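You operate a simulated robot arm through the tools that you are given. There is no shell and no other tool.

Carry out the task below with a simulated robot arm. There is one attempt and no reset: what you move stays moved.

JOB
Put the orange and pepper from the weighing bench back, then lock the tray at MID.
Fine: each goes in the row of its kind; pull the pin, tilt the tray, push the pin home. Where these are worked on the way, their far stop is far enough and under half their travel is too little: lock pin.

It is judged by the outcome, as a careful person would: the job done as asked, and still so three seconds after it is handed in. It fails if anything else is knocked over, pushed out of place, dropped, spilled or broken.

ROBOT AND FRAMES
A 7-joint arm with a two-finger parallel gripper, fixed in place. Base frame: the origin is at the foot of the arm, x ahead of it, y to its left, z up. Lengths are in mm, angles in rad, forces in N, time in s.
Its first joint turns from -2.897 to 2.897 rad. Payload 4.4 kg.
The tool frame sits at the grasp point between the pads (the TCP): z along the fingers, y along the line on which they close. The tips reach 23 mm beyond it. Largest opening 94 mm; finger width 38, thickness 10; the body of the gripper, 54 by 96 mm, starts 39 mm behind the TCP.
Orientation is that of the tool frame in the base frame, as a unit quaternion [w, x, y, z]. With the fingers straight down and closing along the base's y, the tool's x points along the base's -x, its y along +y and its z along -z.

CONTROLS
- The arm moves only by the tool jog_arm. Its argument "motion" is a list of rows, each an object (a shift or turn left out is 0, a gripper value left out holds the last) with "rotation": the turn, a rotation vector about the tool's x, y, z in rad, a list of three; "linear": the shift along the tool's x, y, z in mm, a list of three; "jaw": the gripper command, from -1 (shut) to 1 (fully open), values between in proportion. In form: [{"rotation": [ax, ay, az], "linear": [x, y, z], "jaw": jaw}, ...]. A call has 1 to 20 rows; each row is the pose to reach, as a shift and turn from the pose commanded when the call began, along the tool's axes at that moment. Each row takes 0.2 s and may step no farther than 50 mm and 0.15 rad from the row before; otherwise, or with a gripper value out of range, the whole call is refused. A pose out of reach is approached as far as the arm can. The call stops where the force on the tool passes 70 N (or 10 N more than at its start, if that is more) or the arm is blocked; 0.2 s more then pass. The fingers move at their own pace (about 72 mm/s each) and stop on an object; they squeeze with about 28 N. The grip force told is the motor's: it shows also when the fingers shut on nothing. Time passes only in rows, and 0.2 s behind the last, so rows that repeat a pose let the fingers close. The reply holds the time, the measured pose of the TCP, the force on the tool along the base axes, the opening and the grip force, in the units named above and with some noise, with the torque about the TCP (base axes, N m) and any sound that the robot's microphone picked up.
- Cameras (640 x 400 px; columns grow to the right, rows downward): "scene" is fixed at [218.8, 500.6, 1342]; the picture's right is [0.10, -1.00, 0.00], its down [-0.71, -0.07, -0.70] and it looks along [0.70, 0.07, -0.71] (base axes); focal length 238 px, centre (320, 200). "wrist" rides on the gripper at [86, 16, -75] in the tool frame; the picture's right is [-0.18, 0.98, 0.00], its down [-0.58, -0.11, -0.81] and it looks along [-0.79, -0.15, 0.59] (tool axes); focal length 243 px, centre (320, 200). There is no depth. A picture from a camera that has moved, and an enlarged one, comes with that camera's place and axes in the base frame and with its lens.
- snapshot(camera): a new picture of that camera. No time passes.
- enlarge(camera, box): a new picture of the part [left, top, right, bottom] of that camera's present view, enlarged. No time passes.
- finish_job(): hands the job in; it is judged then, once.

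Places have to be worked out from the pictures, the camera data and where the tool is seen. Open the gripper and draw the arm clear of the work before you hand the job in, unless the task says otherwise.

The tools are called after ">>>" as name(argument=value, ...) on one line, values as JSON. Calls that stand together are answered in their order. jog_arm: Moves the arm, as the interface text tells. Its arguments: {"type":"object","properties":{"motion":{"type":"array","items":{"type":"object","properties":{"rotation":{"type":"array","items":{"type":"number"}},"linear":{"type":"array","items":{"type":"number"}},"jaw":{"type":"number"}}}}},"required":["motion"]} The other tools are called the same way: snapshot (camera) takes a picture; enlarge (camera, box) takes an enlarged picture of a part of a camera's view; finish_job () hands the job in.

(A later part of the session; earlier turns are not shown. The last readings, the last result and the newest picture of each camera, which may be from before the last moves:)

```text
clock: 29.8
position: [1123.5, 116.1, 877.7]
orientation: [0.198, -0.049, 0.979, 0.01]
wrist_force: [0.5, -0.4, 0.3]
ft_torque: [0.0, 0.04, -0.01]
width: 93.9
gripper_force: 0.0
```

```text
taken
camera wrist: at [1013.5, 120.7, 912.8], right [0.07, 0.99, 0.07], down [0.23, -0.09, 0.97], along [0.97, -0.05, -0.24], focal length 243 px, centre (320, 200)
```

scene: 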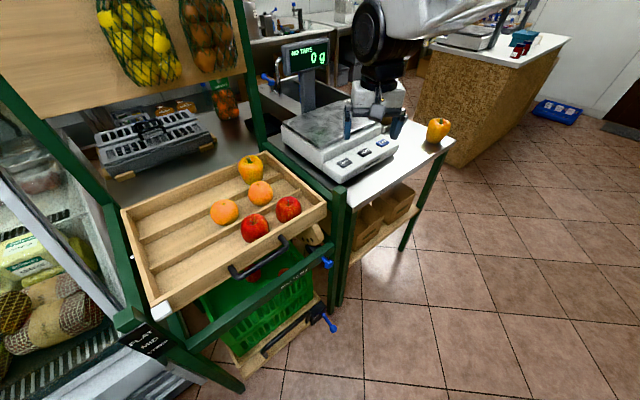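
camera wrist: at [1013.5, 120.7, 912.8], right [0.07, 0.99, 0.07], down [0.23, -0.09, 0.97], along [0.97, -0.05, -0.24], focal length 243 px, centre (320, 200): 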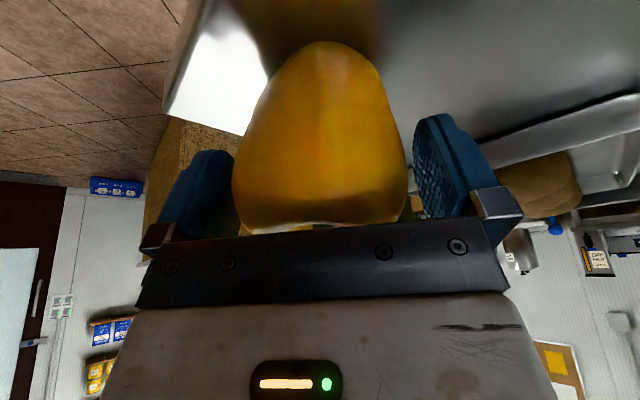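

The force is back to zero and the pepper stands between the pads. I'll close, then lift straight up (base z) a little.

>>> jog_arm(motion=[{"jaw": -1}, {"jaw": -1}, {"jaw": -1}, {"jaw": -1}, {"jaw": -1}, {"linear": [6, 0, -14]}, {"linear": [16, 0, -37]}, {"linear": [23, 0, -55]}])

>>> snapshot(camera="wrist")

>>> enlarge(camera="scene", box=[364, 70, 492, 150])

```text
clock: 31.6
position: [1080.5, 111.8, 919.1]
orientation: [0.199, -0.048, 0.979, 0.009]
wrist_force: [0.4, -0.5, -1.9]
ft_torque: [-0.03, -0.01, 0.0]
width: 80.3
gripper_force: 27.9
```

```text
taken
camera wrist: at [970.8, 116.7, 954.7], right [0.07, 0.99, 0.07], down [0.23, -0.09, 0.97], along [0.97, -0.05, -0.24], focal length 243 px, centre (320, 200)
```

wrist: 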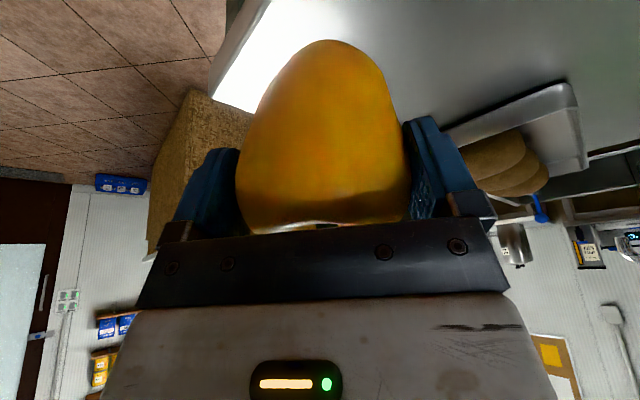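

```text
5.00 times, centred on (428, 110) of scene
camera zoom: at [218.8, 500.6, 1342.0], right [0.1, -1.0, 0.0], down [-0.71, -0.07, -0.7], along [0.7, 0.07, -0.71], focal length 1192 px, centre (-220, 650)
```

zoom: 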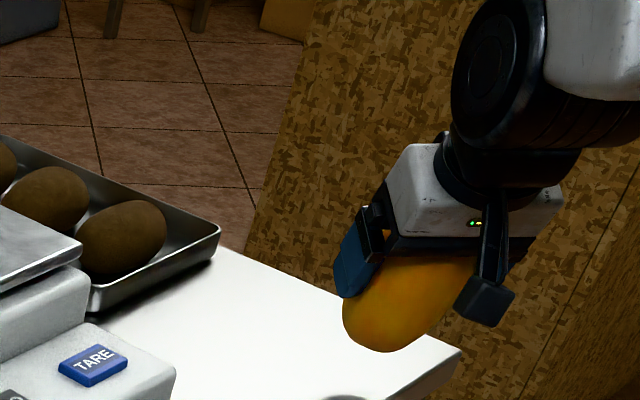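

I mis-signed the lift, so it rose back towards the robot at about 45°, but the pepper is securely held (80.3 mm) and everything is clear. Next I'll go up, retract to the mid-point and yaw towards the tray, keeping the tilt.

>>> jog_arm(motion=[{"linear": [-2, 0, -43]}, {"linear": [-4, 0, -86]}, {"linear": [-6, 0, -129]}, {"linear": [-7, 0, -172]}, {"linear": [18, 36, -183]}, {"linear": [44, 71, -193]}, {"linear": [69, 107, -204]}, {"linear": [95, 143, -215]}, {"linear": [121, 178, -226]}, {"linear": [146, 214, -237], "rotation": [-0.0533, 0, -0.1262]}, {"linear": [172, 250, -247], "rotation": [-0.1066, 0, -0.2524]}, {"linear": [198, 286, -258], "rotation": [-0.1599, 0, -0.3786]}, {"linear": [223, 321, -269], "rotation": [-0.2132, 0, -0.5048]}, {"linear": [249, 357, -280], "rotation": [-0.2665, 0, -0.631]}, {"linear": [249, 357, -280], "rotation": [-0.2665, 0, -0.631]}])

>>> snapshot(camera="wrist")

>>> snapshot(camera="scene")

```text
clock: 34.8
position: [706.2, 434.5, 1080.5]
orientation: [0.183, -0.375, 0.905, 0.076]
wrist_force: [0.6, -0.2, -0.8]
ft_torque: [-0.02, 0.03, 0.01]
width: 80.6
gripper_force: 28.0
```

```text
taken
camera wrist: at [618.4, 366.7, 1116.6], right [-0.58, 0.81, 0.07], down [0.23, 0.08, 0.97], along [0.78, 0.57, -0.24], focal length 243 px, centre (320, 200)
```

wrist: 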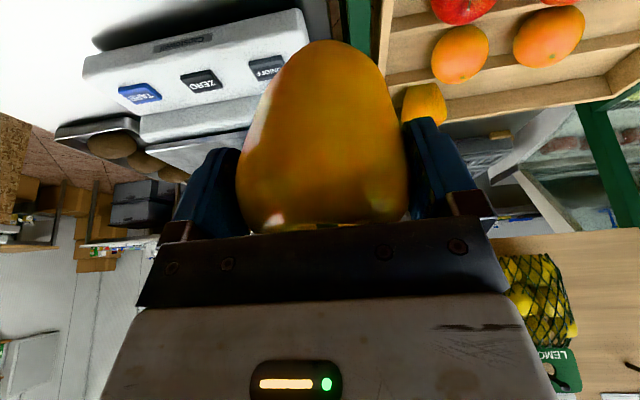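

```text
taken
```

scene: 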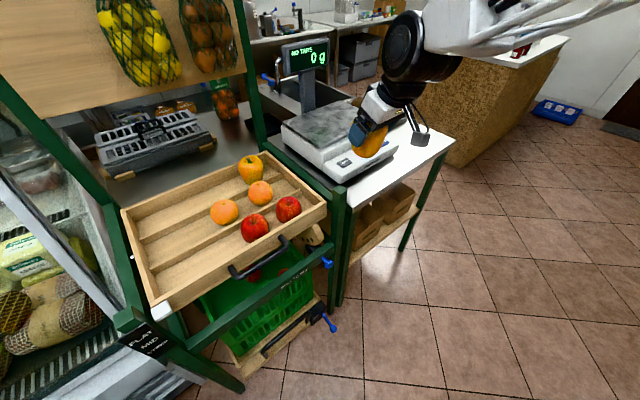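

The pepper is held and the arm clear. The lemon bag's lower end is at z≈1132, so I'll approach the back row low and tilted. First I'll move along the tray's front and descend to z≈945.

>>> jog_arm(motion=[{"linear": [0, 39, 0]}, {"linear": [0, 78, 0]}, {"linear": [0, 117, 0]}, {"linear": [0, 156, 0]}, {"linear": [9, 195, 21]}, {"linear": [17.5, 234, 41]}, {"linear": [26, 273, 62]}, {"linear": [35, 312, 83]}, {"linear": [44, 351, 104]}, {"linear": [52.5, 390, 124]}, {"linear": [52.5, 390, 124]}])

>>> snapshot(camera="wrist")

>>> snapshot(camera="scene")

```text
clock: 37.2
position: [434.2, 712.0, 944.9]
orientation: [0.184, -0.375, 0.905, 0.076]
wrist_force: [-0.2, 0.1, -1.9]
ft_torque: [0.0, -0.01, 0.0]
width: 80.6
gripper_force: 28.1
```

```text
taken
camera wrist: at [346.9, 645.1, 980.1], right [-0.57, 0.82, 0.07], down [0.23, 0.08, 0.97], along [0.78, 0.57, -0.24], focal length 243 px, centre (320, 200)
```

wrist: 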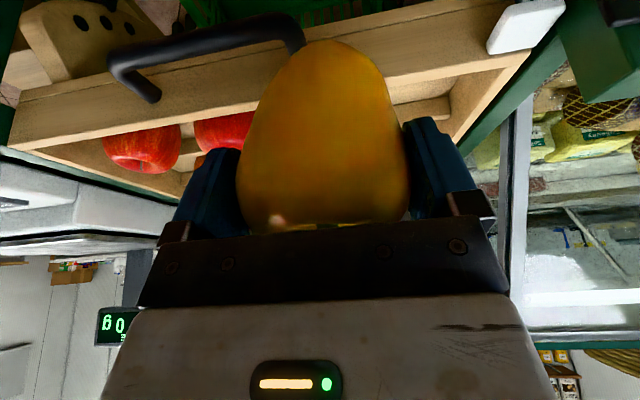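

```text
taken
```

scene: 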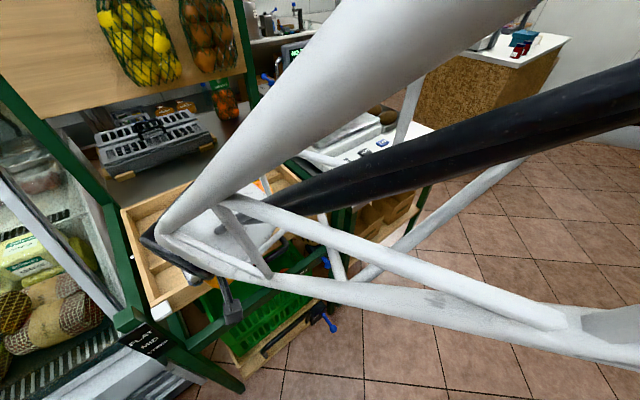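

Now I'll slide inward over the tray at constant height towards the back row, stopping partway to check.

>>> jog_arm(motion=[{"linear": [-39, 0, 16.5]}, {"linear": [-78, 1, 33]}, {"linear": [-117, 1, 49.5]}, {"linear": [-156, 1, 66]}, {"linear": [-195, 2, 82.5]}, {"linear": [-230, 2, 97]}, {"linear": [-230, 2, 97]}])

>>> snapshot(camera="wrist")

>>> snapshot(camera="scene")

```text
clock: 38.8
position: [608.9, 887.8, 946.4]
orientation: [0.183, -0.375, 0.906, 0.076]
wrist_force: [0.4, 0.0, -1.7]
ft_torque: [-0.02, -0.01, 0.0]
width: 80.1
gripper_force: 28.0
```

```text
taken
camera wrist: at [520.1, 821.9, 982.1], right [-0.57, 0.82, 0.07], down [0.23, 0.08, 0.97], along [0.78, 0.57, -0.24], focal length 243 px, centre (320, 200)
```

wrist: 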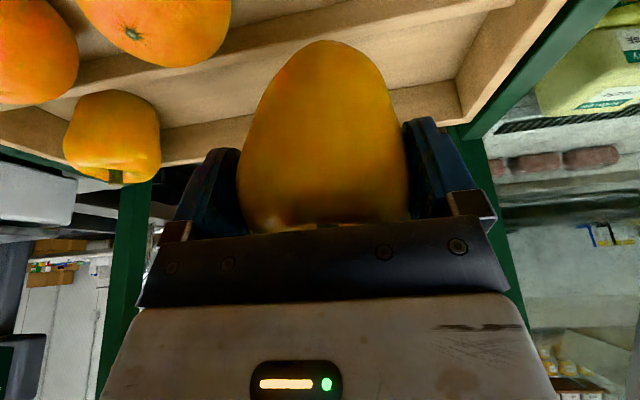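

```text
taken
```

scene: 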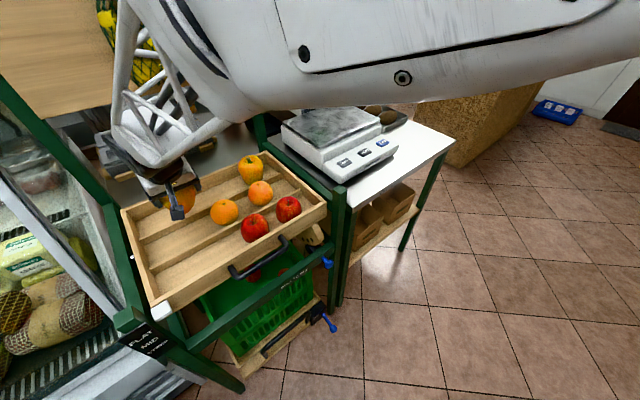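

The position fixes agree: the existing pepper is at b≈252. I'll move 74 mm deeper and then straight down to z≈890.

>>> jog_arm(motion=[{"linear": [-34, 0, 14.5]}, {"linear": [-68, 0, 29]}, {"linear": [-57, 0, 55]}, {"linear": [-46, 0, 80.6]}, {"linear": [-46, 0, 80.6]}])

>>> snapshot(camera="wrist")

>>> enlarge(camera="scene", box=[90, 110, 330, 260])

```text
clock: 40.0
position: [661.7, 939.0, 888.6]
orientation: [0.183, -0.374, 0.906, 0.076]
wrist_force: [-0.7, 0.7, -0.4]
ft_torque: [-0.01, 0.0, 0.03]
width: 80.2
gripper_force: 28.2
```

```text
taken
camera wrist: at [573.1, 872.6, 924.7], right [-0.57, 0.82, 0.07], down [0.23, 0.08, 0.97], along [0.78, 0.57, -0.24], focal length 243 px, centre (320, 200)
```

wrist: 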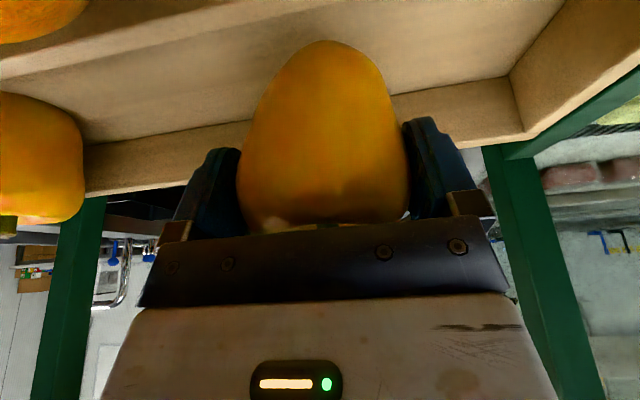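

```text
2.67 times, centred on (210, 185) of scene
camera zoom: at [218.8, 500.6, 1342.0], right [0.1, -1.0, 0.0], down [-0.71, -0.07, -0.7], along [0.7, 0.07, -0.71], focal length 636 px, centre (613, 240)
```

zoom: 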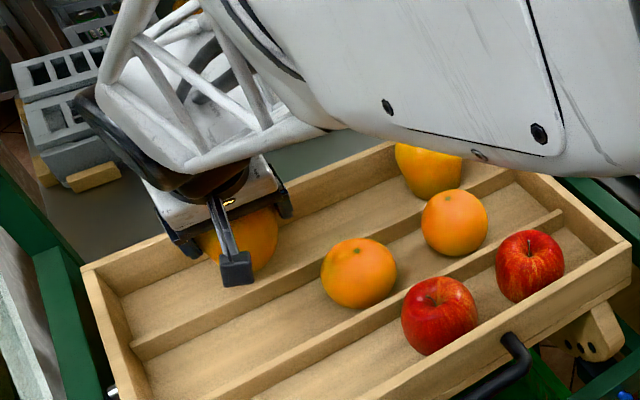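

Well placed in the back row, clear of the oranges. I'll lower straight down towards contact, which I expect near z≈859.

>>> jog_arm(motion=[{"linear": [4, 0, 9]}, {"linear": [7, 0, 16.5]}, {"linear": [9, 0, 21]}, {"linear": [9.7, 0, 23]}, {"linear": [9.7, 0, 23]}])

```text
clock: 41.2
position: [661.3, 939.4, 864.0]
orientation: [0.183, -0.374, 0.906, 0.075]
wrist_force: [0.6, 0.4, -1.0]
ft_torque: [-0.04, 0.02, -0.03]
width: 80.1
gripper_force: 27.8
```

No contact yet at 864, so I'll continue in 1 to 1.5 mm steps.

>>> jog_arm(motion=[{"linear": [0.6, 0, 1.4]}, {"linear": [1.2, 0, 2.8]}, {"linear": [1.6, 0, 3.7]}, {"linear": [1.6, 0, 3.7]}])

```text
clock: 42.2
position: [659.8, 939.6, 860.4]
orientation: [0.183, -0.375, 0.906, 0.076]
wrist_force: [0.2, 0.7, -1.0]
ft_torque: [-0.03, 0.0, 0.0]
width: 79.9
gripper_force: 28.1
```

>>> jog_arm(motion=[{"linear": [0.4, 0, 0.9]}, {"linear": [0.8, 0, 1.8]}, {"linear": [1.2, 0, 2.8]}, {"linear": [1.2, 0, 2.8]}])

>>> snapshot(camera="wrist")

```text
clock: 43.2
position: [660.5, 938.8, 858.5]
orientation: [0.185, -0.375, 0.905, 0.077]
wrist_force: [-1.5, 0.8, 2.6]
ft_torque: [0.14, 0.16, 0.08]
width: 80.3
gripper_force: 27.8
```

```text
taken
camera wrist: at [572.9, 873.2, 893.4], right [-0.57, 0.82, 0.07], down [0.23, 0.08, 0.97], along [0.78, 0.57, -0.24], focal length 243 px, centre (320, 200)
```

wrist: 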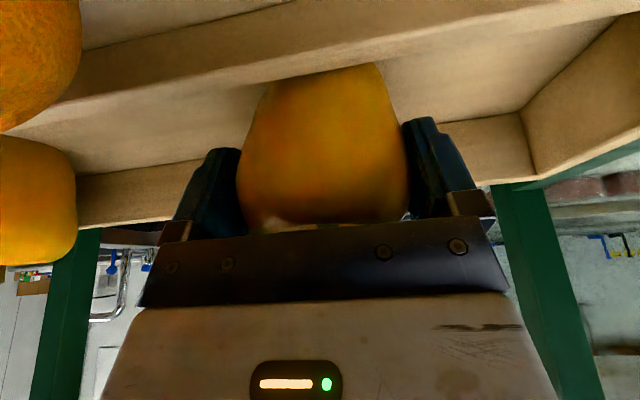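

Contact has just begun at 858.5, as expected. I'll press down half a millimetre, open gradually, then withdraw back along the tool axis.

>>> jog_arm(motion=[{"linear": [0.2, 0, 0.5]}, {"linear": [0.2, 0, 0.5], "jaw": 0.72}, {"linear": [0.2, 0, 0.5], "jaw": 0.76}, {"linear": [0.2, 0, 0.5], "jaw": 0.85}, {"linear": [0.2, 0, 0.5], "jaw": 1}, {"linear": [0.2, 0, 0.5], "jaw": 1}, {"linear": [0, 0, -15]}, {"linear": [0, 0, -35]}])

>>> snapshot(camera="wrist")

>>> enlarge(camera="scene", box=[90, 110, 330, 260])

```text
clock: 45.0
position: [650.9, 928.0, 889.9]
orientation: [0.183, -0.376, 0.905, 0.077]
wrist_force: [0.0, -0.8, -0.2]
ft_torque: [0.02, -0.02, 0.03]
width: 94.1
gripper_force: 0.1
```

```text
taken
camera wrist: at [562.2, 863.1, 924.8], right [-0.57, 0.82, 0.07], down [0.23, 0.08, 0.97], along [0.78, 0.57, -0.24], focal length 243 px, centre (320, 200)
```

wrist: 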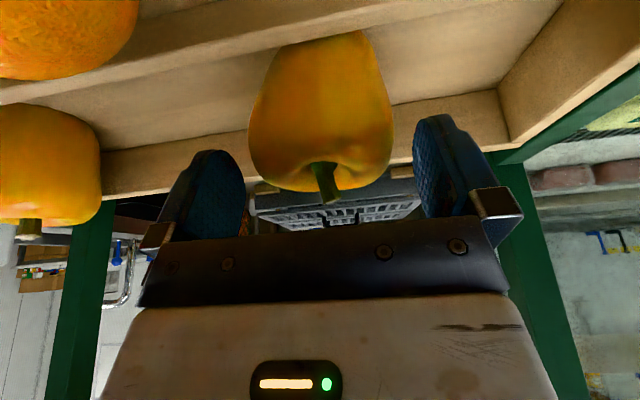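

```text
2.67 times, centred on (210, 185) of scene
camera zoom: at [218.8, 500.6, 1342.0], right [0.1, -1.0, 0.0], down [-0.71, -0.07, -0.7], along [0.7, 0.07, -0.71], focal length 636 px, centre (613, 240)
```

zoom: 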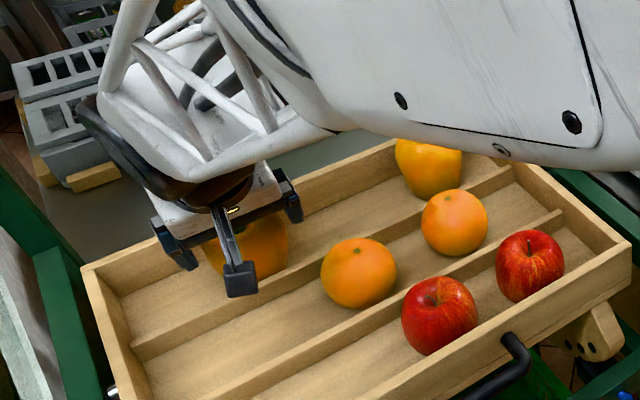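

The pepper stands upright in the back row. I'll withdraw along the tool axis, then retract over the tray front and look at the pin.

>>> jog_arm(motion=[{"linear": [0, 0, -20]}, {"linear": [0, 0, -42]}, {"linear": [34, 0, -72]}, {"linear": [68, 0, -102]}, {"linear": [102, 0, -132]}, {"linear": [136, 0, -162]}, {"linear": [170, 0, -192]}, {"linear": [204, 0, -222]}, {"linear": [238, 0, -250]}, {"linear": [238, 0, -250]}])

>>> snapshot(camera="wrist")

>>> snapshot(camera="scene")

```text
clock: 47.2
position: [428.2, 703.0, 1020.4]
orientation: [0.18, -0.375, 0.907, 0.072]
wrist_force: [0.0, 0.9, -0.1]
ft_torque: [-0.01, -0.03, -0.01]
width: 93.9
gripper_force: 0.1
```

```text
taken
camera wrist: at [339.5, 638.3, 1056.7], right [-0.57, 0.82, 0.07], down [0.24, 0.09, 0.97], along [0.78, 0.57, -0.25], focal length 243 px, centre (320, 200)
```

wrist: 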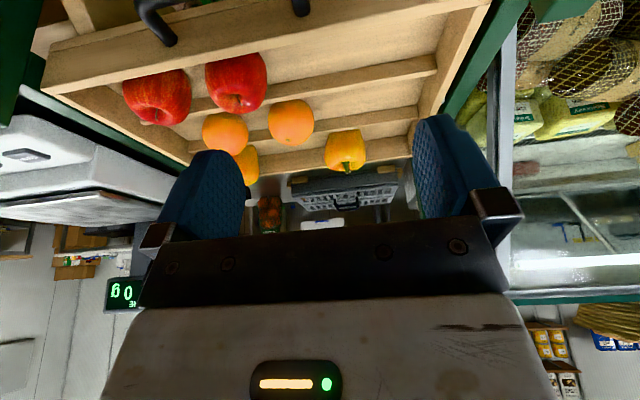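

```text
taken
```

scene: 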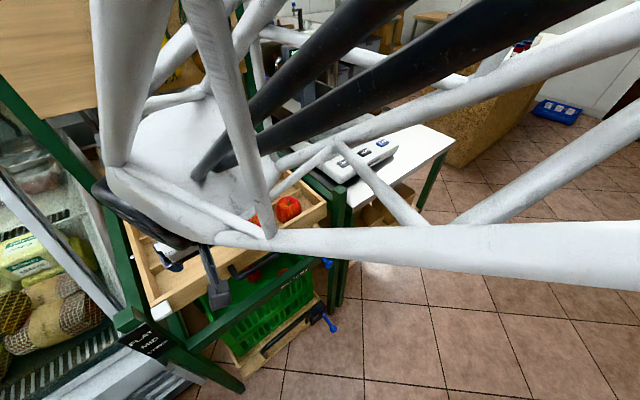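

Both are in place: two peppers in the back row, two oranges in the middle, and two apples in front. Now I'll go vertical again and retreat towards the robot, to the right, to look at the pin.

>>> jog_arm(motion=[{"linear": [27, -28, -8]}, {"linear": [54, -57, -16]}, {"linear": [81, -85, -23]}, {"linear": [108, -113, -30], "rotation": [0, 0.1, 0]}, {"linear": [135, -141, -38], "rotation": [0, 0.2, 0]}, {"linear": [152, -159, -42], "rotation": [0, 0.3, 0]}, {"linear": [152, -159, -42], "rotation": [0, 0.4, 0]}, {"linear": [152, -159, -42], "rotation": [0, 0.4, 0]}])

>>> snapshot(camera="wrist")

>>> snapshot(camera="scene")

```text
clock: 49.0
position: [428.1, 484.1, 1006.8]
orientation: [0.0, -0.382, 0.924, 0.0]
wrist_force: [-0.8, 0.2, -0.1]
ft_torque: [0.04, -0.01, 0.02]
width: 94.0
gripper_force: 0.0
```

```text
taken
camera wrist: at [356.0, 433.1, 1081.8], right [-0.56, 0.83, 0.0], down [0.49, 0.33, 0.81], along [0.67, 0.46, -0.59], focal length 243 px, centre (320, 200)
```

wrist: 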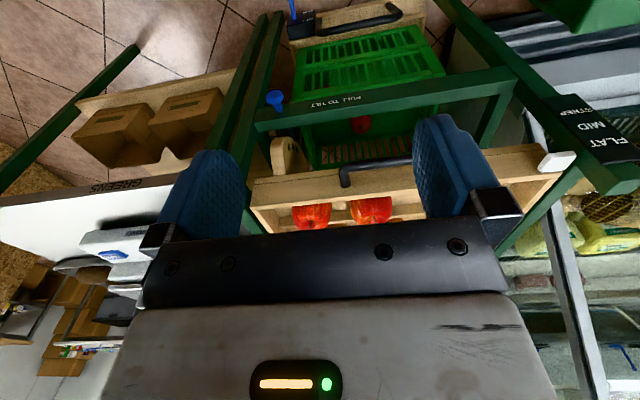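

```text
taken
```

scene: 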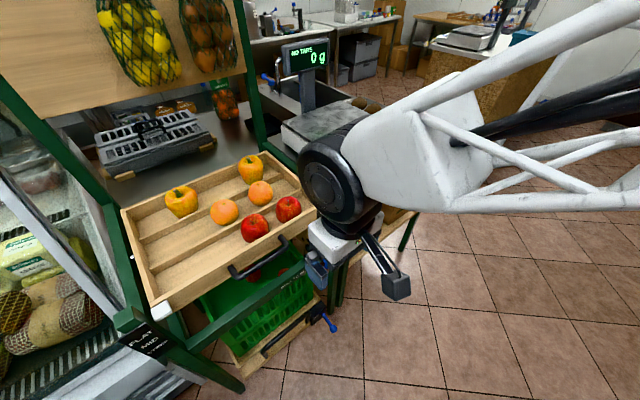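

Excellent view of the whole front. I'll enlarge the pin area, the pointer/label and the tray front.

>>> enlarge(camera="wrist", box=[236, 60, 396, 160])

>>> enlarge(camera="wrist", box=[480, 70, 640, 190])

>>> enlarge(camera="wrist", box=[230, 120, 420, 240])

>>> enlarge(camera="scene", box=[110, 140, 350, 290])

```text
4.00 times, centred on (316, 110) of wrist
camera zoom: at [356.0, 433.1, 1081.8], right [-0.56, 0.83, 0.0], down [0.49, 0.33, 0.81], along [0.67, 0.46, -0.59], focal length 970 px, centre (336, 560)
```

zoom: 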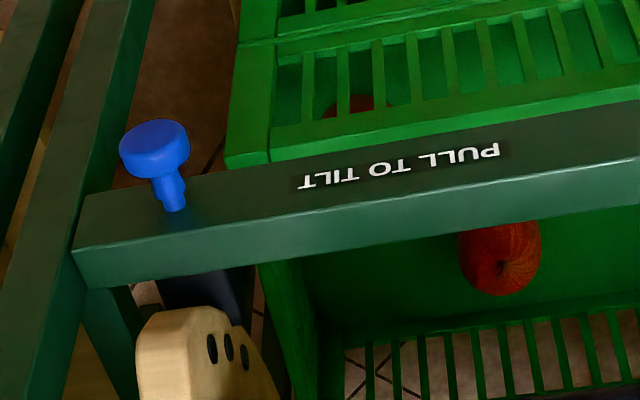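

```text
3.33 times, centred on (560, 130) of wrist
camera zoom: at [356.0, 433.1, 1081.8], right [-0.56, 0.83, 0.0], down [0.49, 0.33, 0.81], along [0.67, 0.46, -0.59], focal length 809 px, centre (-480, 433)
```

zoom: 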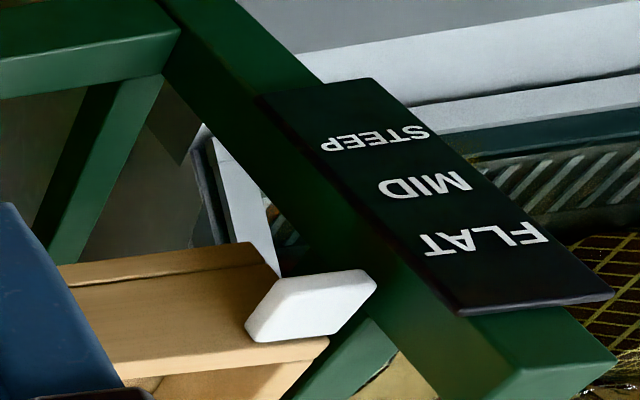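

```text
3.33 times, centred on (325, 180) of wrist
camera zoom: at [356.0, 433.1, 1081.8], right [-0.56, 0.83, 0.0], down [0.49, 0.33, 0.81], along [0.67, 0.46, -0.59], focal length 809 px, centre (303, 267)
```

zoom: 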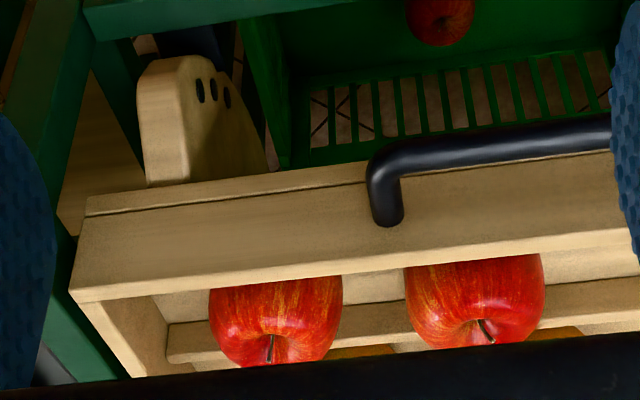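

```text
2.67 times, centred on (230, 215) of scene
camera zoom: at [218.8, 500.6, 1342.0], right [0.1, -1.0, 0.0], down [-0.71, -0.07, -0.7], along [0.7, 0.07, -0.71], focal length 636 px, centre (560, 160)
```

zoom: 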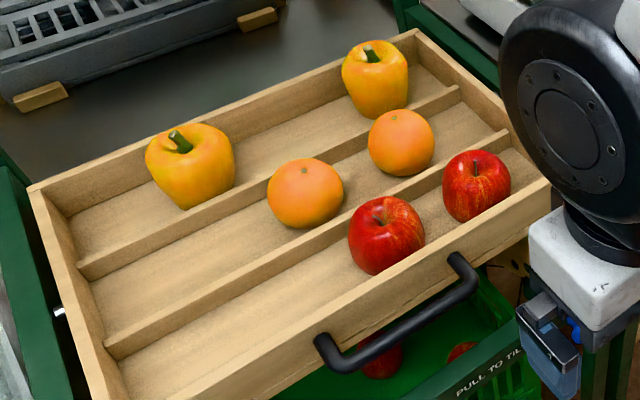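

The pin knob is on the front crossbar at roughly (620, 509, 640), pointing towards the robot. I'll move closer for an accurate look at its axis.

>>> jog_arm(motion=[{"linear": [2, -28, 35]}, {"linear": [4, -56, 70]}, {"linear": [6, -84, 105]}, {"linear": [8.5, -110, 140]}, {"linear": [8.5, -110, 147]}, {"linear": [8.5, -110, 147]}])

>>> snapshot(camera="wrist")

>>> snapshot(camera="scene")

```text
clock: 50.4
position: [500.3, 398.7, 858.7]
orientation: [0.0, -0.381, 0.924, 0.0]
wrist_force: [-0.1, 0.3, -0.1]
ft_torque: [-0.01, 0.01, 0.04]
width: 93.8
gripper_force: 0.1
```

```text
taken
camera wrist: at [426.8, 347.6, 933.7], right [-0.56, 0.83, 0.0], down [0.49, 0.33, 0.81], along [0.67, 0.45, -0.59], focal length 243 px, centre (320, 200)
```

wrist: 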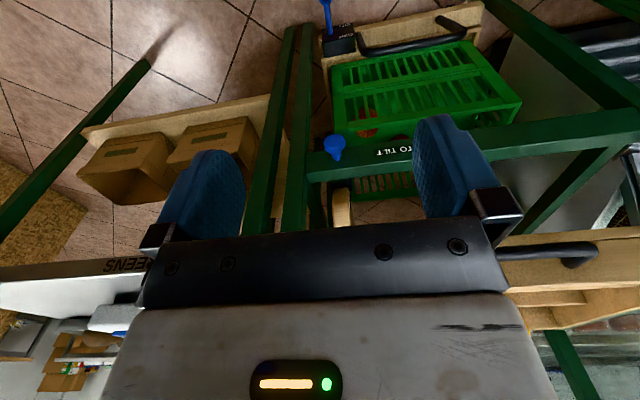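

```text
taken
```

scene: 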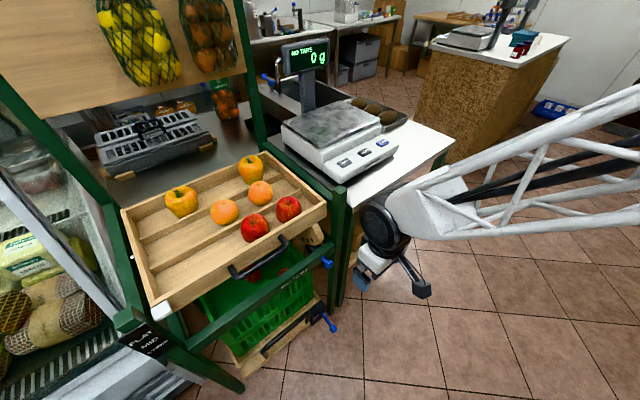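

>>> enlarge(camera="wrist", box=[280, 110, 440, 230])

>>> enlarge(camera="scene", box=[270, 210, 366, 290])

```text
3.33 times, centred on (360, 170) of wrist
camera zoom: at [426.8, 347.6, 933.7], right [-0.56, 0.83, 0.0], down [0.49, 0.33, 0.81], along [0.67, 0.45, -0.59], focal length 809 px, centre (187, 300)
```

zoom: 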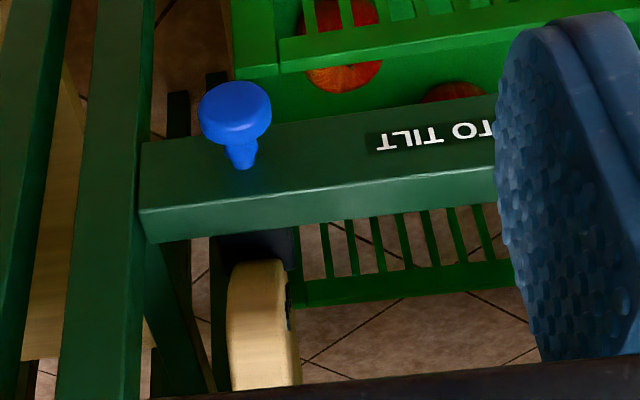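

```text
5.00 times, centred on (318, 250) of scene
camera zoom: at [218.8, 500.6, 1342.0], right [0.1, -1.0, 0.0], down [-0.71, -0.07, -0.7], along [0.7, 0.07, -0.71], focal length 1192 px, centre (330, -50)
```

zoom: 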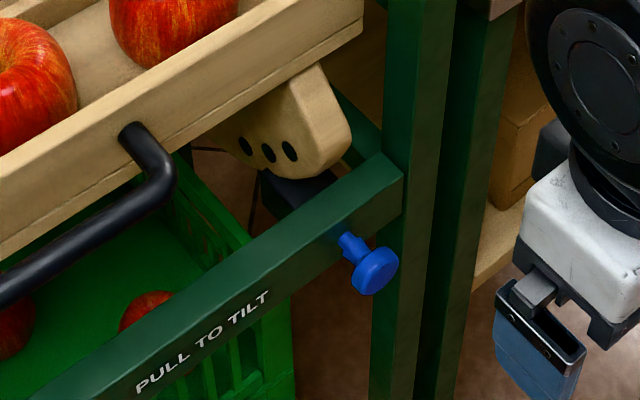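

The pin is horizontal along the tray's depth direction: knob disc centre at about (622, 508, 638), about 32 mm across, and the bar face about 35 mm behind it. I'll tilt 0.5 rad and line up 150 mm back along the tool axis with the jaws partly open.

>>> jog_arm(motion=[{"linear": [-20, -2, 20], "rotation": [0, -0.12, 0], "jaw": 0.35}, {"linear": [-42, -4, 42], "rotation": [0, -0.25, 0]}, {"linear": [-64, -7, 64], "rotation": [0, -0.38, 0]}, {"linear": [-90, -9, 89], "rotation": [0, -0.5, 0]}, {"linear": [-90, -9, 89], "rotation": [0, -0.5, 0]}])

>>> snapshot(camera="wrist")

>>> snapshot(camera="scene")

```text
clock: 51.6
position: [571.1, 455.0, 770.1]
orientation: [0.229, -0.371, 0.895, 0.095]
wrist_force: [0.3, -0.7, -0.6]
ft_torque: [-0.01, 0.01, -0.03]
width: 63.4
gripper_force: 0.1
```

```text
taken
camera wrist: at [481.6, 387.0, 794.4], right [-0.58, 0.81, 0.09], down [0.16, 0.01, 0.99], along [0.8, 0.59, -0.14], focal length 243 px, centre (320, 200)
```

wrist: 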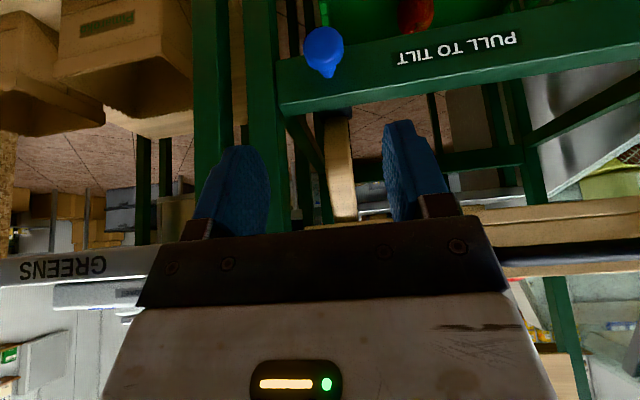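

```text
taken
```

scene: 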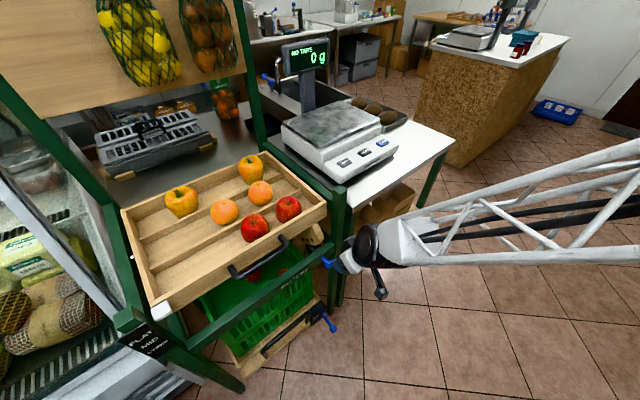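

The third view confirms the knob at (622, 508, 638), so the tool axis passes right through it. I'll advance 105 mm and check.

>>> jog_arm(motion=[{"linear": [0, 0.5, 40]}, {"linear": [0, 1, 75]}, {"linear": [0, 1, 105]}, {"linear": [0, 1, 105]}])

>>> snapshot(camera="wrist")

>>> enlarge(camera="scene", box=[270, 210, 398, 290])

```text
clock: 52.6
position: [605.6, 491.7, 677.3]
orientation: [0.229, -0.371, 0.895, 0.094]
wrist_force: [-0.2, 1.0, 0.0]
ft_torque: [0.0, 0.02, -0.04]
width: 63.5
gripper_force: 0.1
```

```text
taken
camera wrist: at [515.4, 424.0, 702.0], right [-0.58, 0.81, 0.09], down [0.16, 0.01, 0.99], along [0.8, 0.59, -0.14], focal length 243 px, centre (320, 200)
```

wrist: 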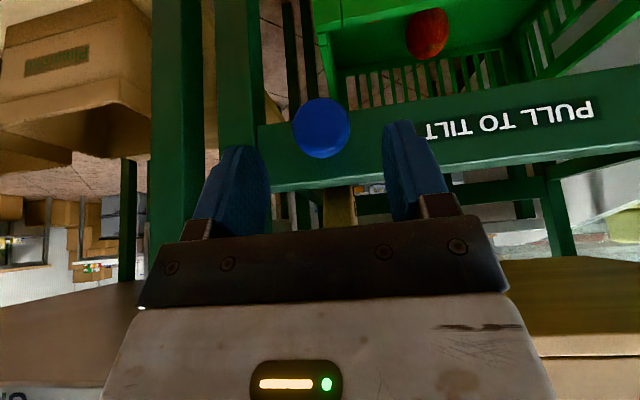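

```text
5.00 times, centred on (334, 250) of scene
camera zoom: at [218.8, 500.6, 1342.0], right [0.1, -1.0, 0.0], down [-0.71, -0.07, -0.7], along [0.7, 0.07, -0.71], focal length 1192 px, centre (250, -50)
```

zoom: 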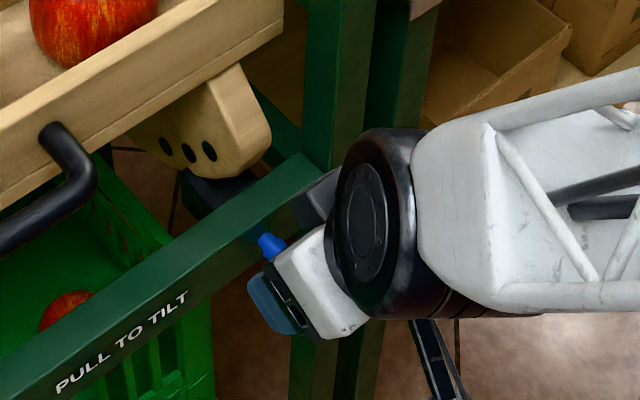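

The knob is centred between the fingers, so I'll advance the last 45 mm to bring it to the TCP.

>>> jog_arm(motion=[{"linear": [0, 0, 15]}, {"linear": [0, 0, 30]}, {"linear": [0, 0, 45]}, {"linear": [0, 0, 45]}])

>>> snapshot(camera="wrist")

>>> enlarge(camera="scene", box=[270, 210, 398, 290])

```text
clock: 53.6
position: [620.8, 507.6, 638.3]
orientation: [0.228, -0.37, 0.896, 0.094]
wrist_force: [-0.4, -0.6, -0.8]
ft_torque: [0.01, 0.02, 0.01]
width: 63.7
gripper_force: 0.0
```

```text
taken
camera wrist: at [530.9, 439.2, 663.5], right [-0.58, 0.81, 0.09], down [0.16, 0.01, 0.99], along [0.8, 0.59, -0.14], focal length 243 px, centre (320, 200)
```

wrist: 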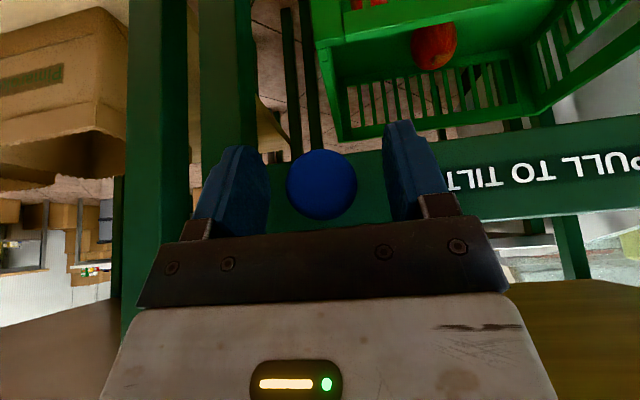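

```text
5.00 times, centred on (334, 250) of scene
camera zoom: at [218.8, 500.6, 1342.0], right [0.1, -1.0, 0.0], down [-0.71, -0.07, -0.7], along [0.7, 0.07, -0.71], focal length 1192 px, centre (250, -50)
```

zoom: 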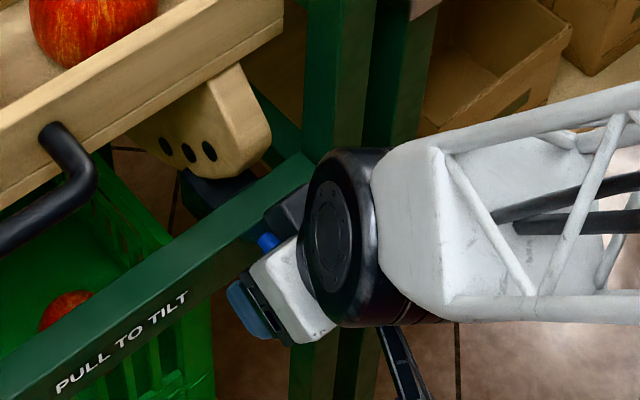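

The knob is right at the TCP. I'll close on it.

>>> jog_arm(motion=[{"jaw": -1}, {"jaw": -1}, {"jaw": -1}, {"jaw": -1}])

>>> snapshot(camera="wrist")

```text
clock: 54.6
position: [620.3, 508.2, 639.3]
orientation: [0.228, -0.371, 0.895, 0.095]
wrist_force: [-6.2, 5.4, -0.8]
ft_torque: [0.01, 0.05, 0.03]
width: 32.6
gripper_force: 44.6
```

```text
taken
camera wrist: at [530.7, 439.3, 663.7], right [-0.58, 0.81, 0.09], down [0.16, 0.01, 0.99], along [0.8, 0.59, -0.14], focal length 243 px, centre (320, 200)
```

wrist: 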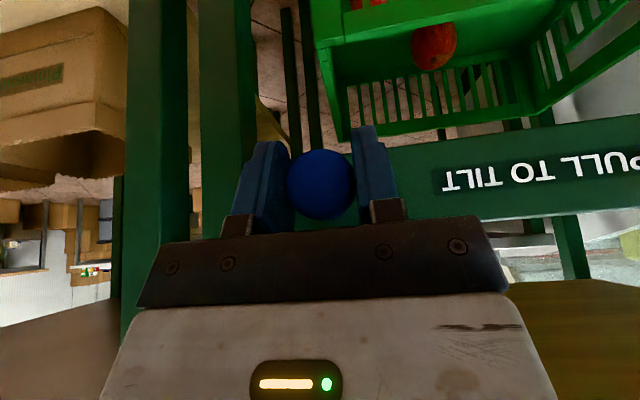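

Gripped (32.6 mm). I'll pull horizontally towards the robot in small steps, watching the force.

>>> jog_arm(motion=[{"linear": [1.8, 0.5, -1]}, {"linear": [3.5, 1, -1.9]}, {"linear": [5.3, 1, -2.9]}, {"linear": [7, 1, -3.8]}, {"linear": [8.8, 1, -4.8]}])

```text
clock: 55.8
position: [613.9, 500.6, 639.5]
orientation: [0.229, -0.37, 0.895, 0.095]
wrist_force: [23.9, -23.7, -1.1]
ft_torque: [0.11, -0.11, -0.25]
width: 32.6
gripper_force: 44.9
```

Lateral side-load only (about 33 N) and almost no pull resistance. I'll relax the sideways offset and keep pulling.

>>> jog_arm(motion=[{"linear": [0, -0.8, 0]}, {"linear": [0, -0.8, 0]}])

>>> snapshot(camera="wrist")

>>> enlarge(camera="scene", box=[270, 210, 398, 290])

```text
clock: 56.4
position: [613.4, 500.0, 639.8]
orientation: [0.229, -0.37, 0.895, 0.095]
wrist_force: [19.7, -20.1, 1.9]
ft_torque: [-0.07, 0.08, -0.19]
width: 32.7
gripper_force: 44.6
```

```text
taken
camera wrist: at [523.2, 432.0, 663.6], right [-0.58, 0.81, 0.09], down [0.16, 0.01, 0.99], along [0.8, 0.59, -0.14], focal length 243 px, centre (320, 200)
```

wrist: 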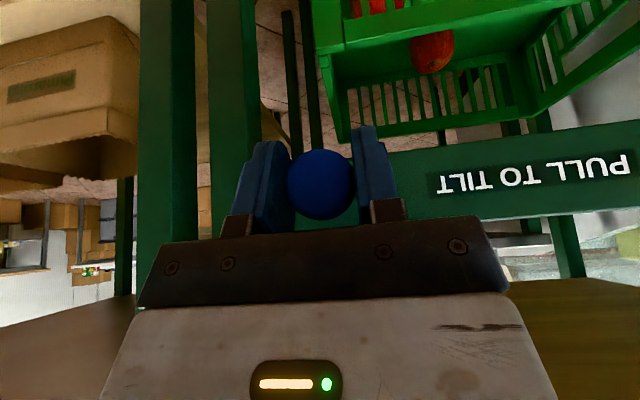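

```text
5.00 times, centred on (334, 250) of scene
camera zoom: at [218.8, 500.6, 1342.0], right [0.1, -1.0, 0.0], down [-0.71, -0.07, -0.7], along [0.7, 0.07, -0.71], focal length 1192 px, centre (250, -50)
```

zoom: 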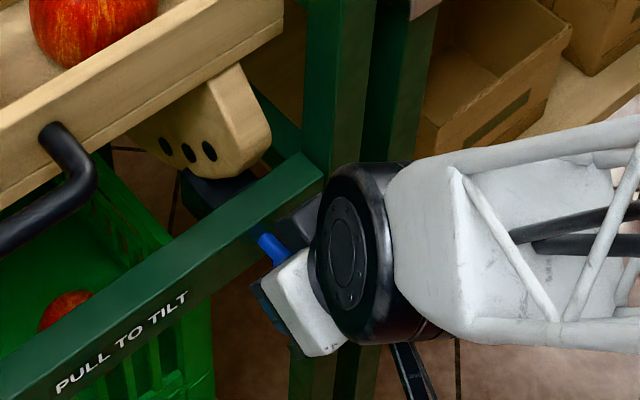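

The knob is moving with the gripper. The sideways load remains, so I'll shift further towards -u and watch it.

>>> jog_arm(motion=[{"linear": [0, -1, 0]}, {"linear": [0, -2, 0]}, {"linear": [0, -2, 0]}])

```text
clock: 57.2
position: [613.5, 499.8, 639.2]
orientation: [0.227, -0.372, 0.895, 0.094]
wrist_force: [-12.5, 14.2, 9.9]
ft_torque: [0.09, -0.11, 0.15]
width: 32.3
gripper_force: 44.8
```

The sideways zero is about 0.8 mm back. I'll re-centre and pull on, with a slight sideways slope.

>>> jog_arm(motion=[{"linear": [0, 0.8, 0]}, {"linear": [1.8, 0.6, -1]}, {"linear": [3.5, 0.5, -1.9]}, {"linear": [5.3, 0.3, -2.9]}, {"linear": [7, 0.1, -3.8]}, {"linear": [7, 0.1, -3.8]}])

```text
clock: 58.6
position: [607.6, 495.2, 639.2]
orientation: [0.229, -0.372, 0.895, 0.095]
wrist_force: [-45.3, 45.9, 18.9]
ft_torque: [0.15, -0.01, 0.36]
width: 32.5
gripper_force: 45.4
```

The load has swung the other way (+65 N), and the measured path is purely along the pin axis. I'll bring the sideways command back up by 1.2 mm.

>>> jog_arm(motion=[{"linear": [0, 0.6, 0]}, {"linear": [0, 1.2, 0]}, {"linear": [0, 1.2, 0]}])

```text
clock: 59.4
position: [607.6, 494.5, 640.2]
orientation: [0.229, -0.37, 0.895, 0.094]
wrist_force: [-28.2, 28.5, 15.4]
ft_torque: [0.09, 0.0, 0.24]
width: 32.8
gripper_force: 45.1
```

>>> jog_arm(motion=[{"linear": [-0.2, 1, -0.3]}, {"linear": [-0.3, 1.9, -0.6]}, {"linear": [-0.3, 1.9, -0.6]}])

>>> snapshot(camera="wrist")

>>> enlarge(camera="scene", box=[270, 210, 398, 290])

```text
clock: 60.2
position: [607.6, 495.4, 638.7]
orientation: [0.229, -0.369, 0.896, 0.094]
wrist_force: [32.2, -32.5, -4.9]
ft_torque: [0.04, 0.06, -0.35]
width: 32.6
gripper_force: 44.8
```

```text
taken
camera wrist: at [517.3, 426.7, 663.5], right [-0.58, 0.81, 0.09], down [0.16, 0.01, 0.99], along [0.8, 0.58, -0.14], focal length 243 px, centre (320, 200)
```

wrist: 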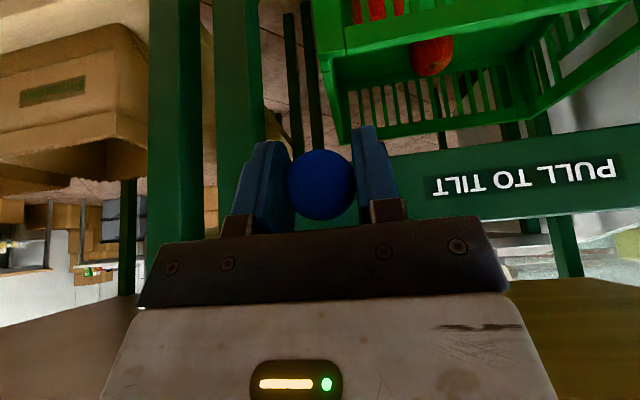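

```text
5.00 times, centred on (334, 250) of scene
camera zoom: at [218.8, 500.6, 1342.0], right [0.1, -1.0, 0.0], down [-0.71, -0.07, -0.7], along [0.7, 0.07, -0.71], focal length 1192 px, centre (250, -50)
```

zoom: 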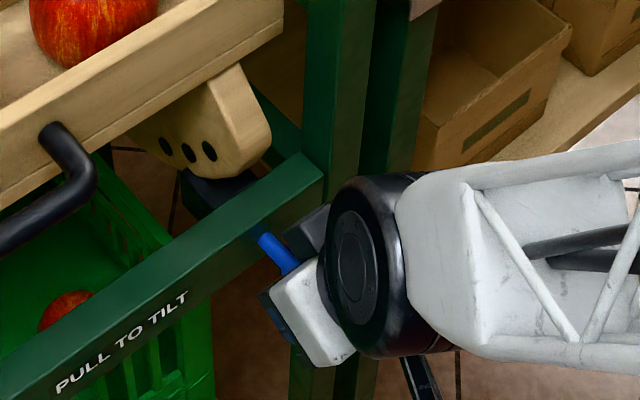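

The pin is coming out, with the shaft visibly longer. I'll re-centre by -1 mm and continue pulling to find the far stop.

>>> jog_arm(motion=[{"linear": [0, -1, 0]}, {"linear": [1.8, -1, -1]}, {"linear": [3.5, -1, -1.9]}, {"linear": [5.3, -1, -2.9]}, {"linear": [5.3, -1, -2.9]}])

```text
clock: 61.1
position: [604.3, 491.0, 639.6]
orientation: [0.228, -0.369, 0.896, 0.095]
wrist_force: [11.8, -10.7, 0.6]
ft_torque: [-0.08, 0.04, -0.1]
width: 32.7
gripper_force: 45.3
stopped in row 4: the force on the tool passed its limit at 70 N (the readings are from after the stop); the commanded pose is now the measured one
```

The force limit tripped at about 23.5 mm of pull, which is likely the far stop. I'll test with one more tiny pull.

>>> jog_arm(motion=[{"linear": [0.9, -0.3, -0.5]}, {"linear": [1.4, -0.3, -0.8]}, {"linear": [1.4, -0.3, -0.8]}])

>>> snapshot(camera="wrist")

>>> snapshot(camera="scene")

>>> enlarge(camera="scene", box=[270, 210, 398, 290])

```text
clock: 61.9
position: [603.4, 490.2, 640.7]
orientation: [0.228, -0.371, 0.895, 0.094]
wrist_force: [11.4, -13.6, -1.8]
ft_torque: [-0.04, 0.07, -0.11]
width: 32.6
gripper_force: 45.2
```

```text
taken
camera wrist: at [512.9, 422.0, 663.5], right [-0.58, 0.81, 0.09], down [0.16, 0.01, 0.99], along [0.8, 0.59, -0.14], focal length 243 px, centre (320, 200)
```

wrist: 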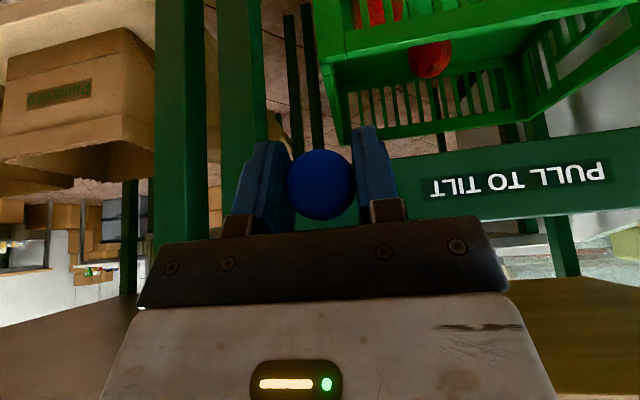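

```text
taken
```

scene: 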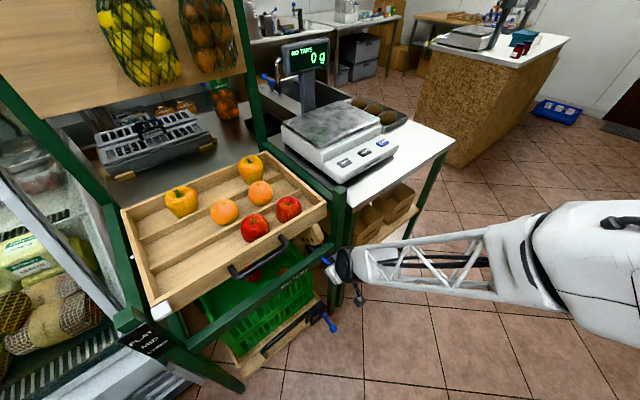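

```text
5.00 times, centred on (334, 250) of scene
camera zoom: at [218.8, 500.6, 1342.0], right [0.1, -1.0, 0.0], down [-0.71, -0.07, -0.7], along [0.7, 0.07, -0.71], focal length 1192 px, centre (250, -50)
```

zoom: 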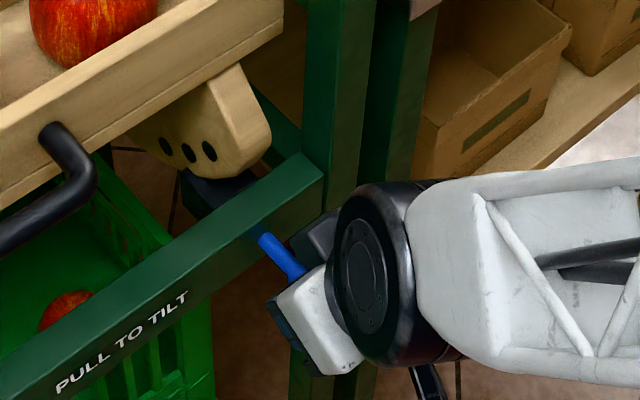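

There's no resistance along the pull yet, so the trip was sideways load. I'll re-centre and pull a few millimetres further.

>>> jog_arm(motion=[{"linear": [0, -0.4, 0]}, {"linear": [0.9, -0.4, -0.5]}, {"linear": [1.8, -0.4, -1]}, {"linear": [2.7, -0.4, -1.5]}, {"linear": [3.5, -0.4, -1.9]}, {"linear": [3.5, -0.4, -1.9]}])

```text
clock: 63.3
position: [599.7, 486.5, 640.0]
orientation: [0.228, -0.371, 0.895, 0.094]
wrist_force: [0.2, -3.2, -10.1]
ft_torque: [-0.03, 0.01, -0.05]
width: 32.6
gripper_force: 45.2
```

29.8 mm so far with free motion. I'll continue to find the stop.

>>> jog_arm(motion=[{"linear": [1.1, 0, -0.1]}, {"linear": [2, 0, -0.6]}, {"linear": [2.9, 0, -1.1]}, {"linear": [3.7, 0, -1.5]}, {"linear": [4.6, 0, -2]}, {"linear": [4.6, 0, -2]}])

>>> enlarge(camera="scene", box=[270, 210, 398, 290])

>>> snapshot(camera="wrist")

```text
clock: 64.7
position: [597.0, 484.5, 640.2]
orientation: [0.231, -0.37, 0.895, 0.094]
wrist_force: [14.1, 37.9, -5.7]
ft_torque: [0.05, -0.02, 0.01]
width: 32.6
gripper_force: 45.0
```

```text
5.00 times, centred on (334, 250) of scene
camera zoom: at [218.8, 500.6, 1342.0], right [0.1, -1.0, 0.0], down [-0.71, -0.07, -0.7], along [0.7, 0.07, -0.71], focal length 1192 px, centre (250, -50)
```

zoom: 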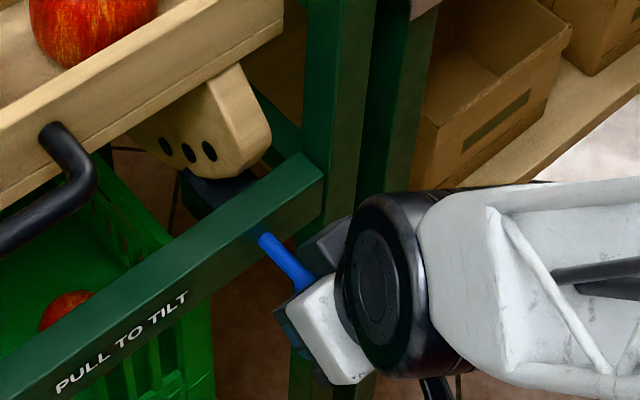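

```text
taken
camera wrist: at [507.5, 416.3, 663.7], right [-0.58, 0.81, 0.09], down [0.16, 0.01, 0.99], along [0.8, 0.59, -0.14], focal length 243 px, centre (320, 200)
```

wrist: 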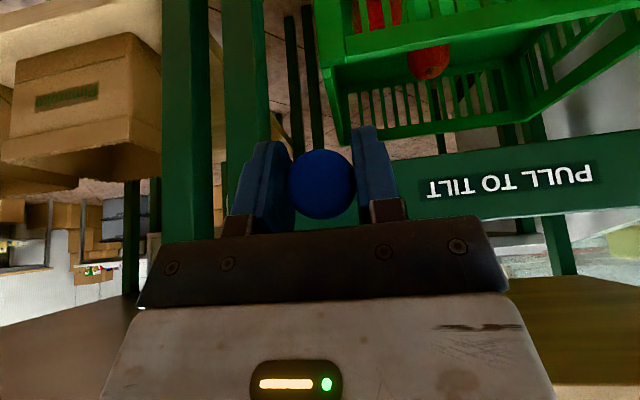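

A 37 N resistance along the pull at about 33 mm: that's the far stop, and the tray hasn't moved. I'll open the jaws and back off along the tool axis.

>>> jog_arm(motion=[{"jaw": -0.2}, {"jaw": 0.1}, {"jaw": 0.35}, {"jaw": 0.35}, {"linear": [0, 0, -20]}, {"linear": [0, 0, -50]}, {"linear": [0, 0, -90]}])

>>> snapshot(camera="wrist")

>>> snapshot(camera="scene")

```text
clock: 66.3
position: [566.8, 453.3, 716.2]
orientation: [0.227, -0.37, 0.896, 0.094]
wrist_force: [-0.2, -0.4, -1.3]
ft_torque: [0.0, 0.0, 0.01]
width: 63.5
gripper_force: 0.0
```

```text
taken
camera wrist: at [476.5, 384.2, 740.7], right [-0.58, 0.81, 0.09], down [0.17, 0.01, 0.99], along [0.8, 0.59, -0.14], focal length 243 px, centre (320, 200)
```

wrist: 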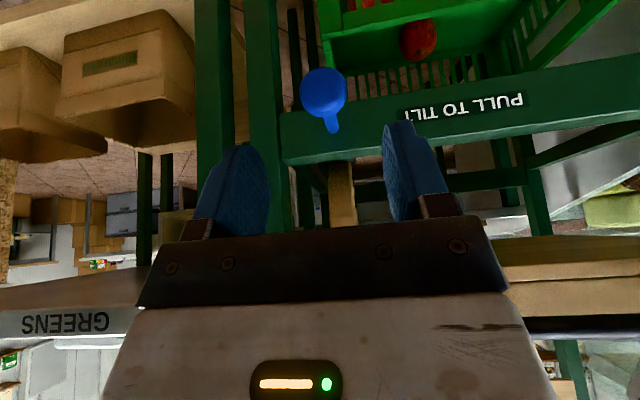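

```text
taken
```

scene: 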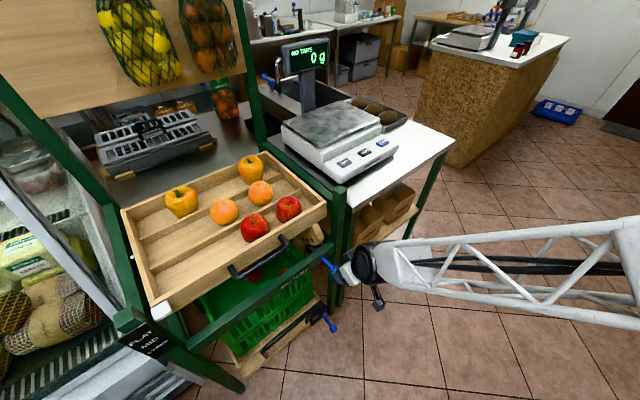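

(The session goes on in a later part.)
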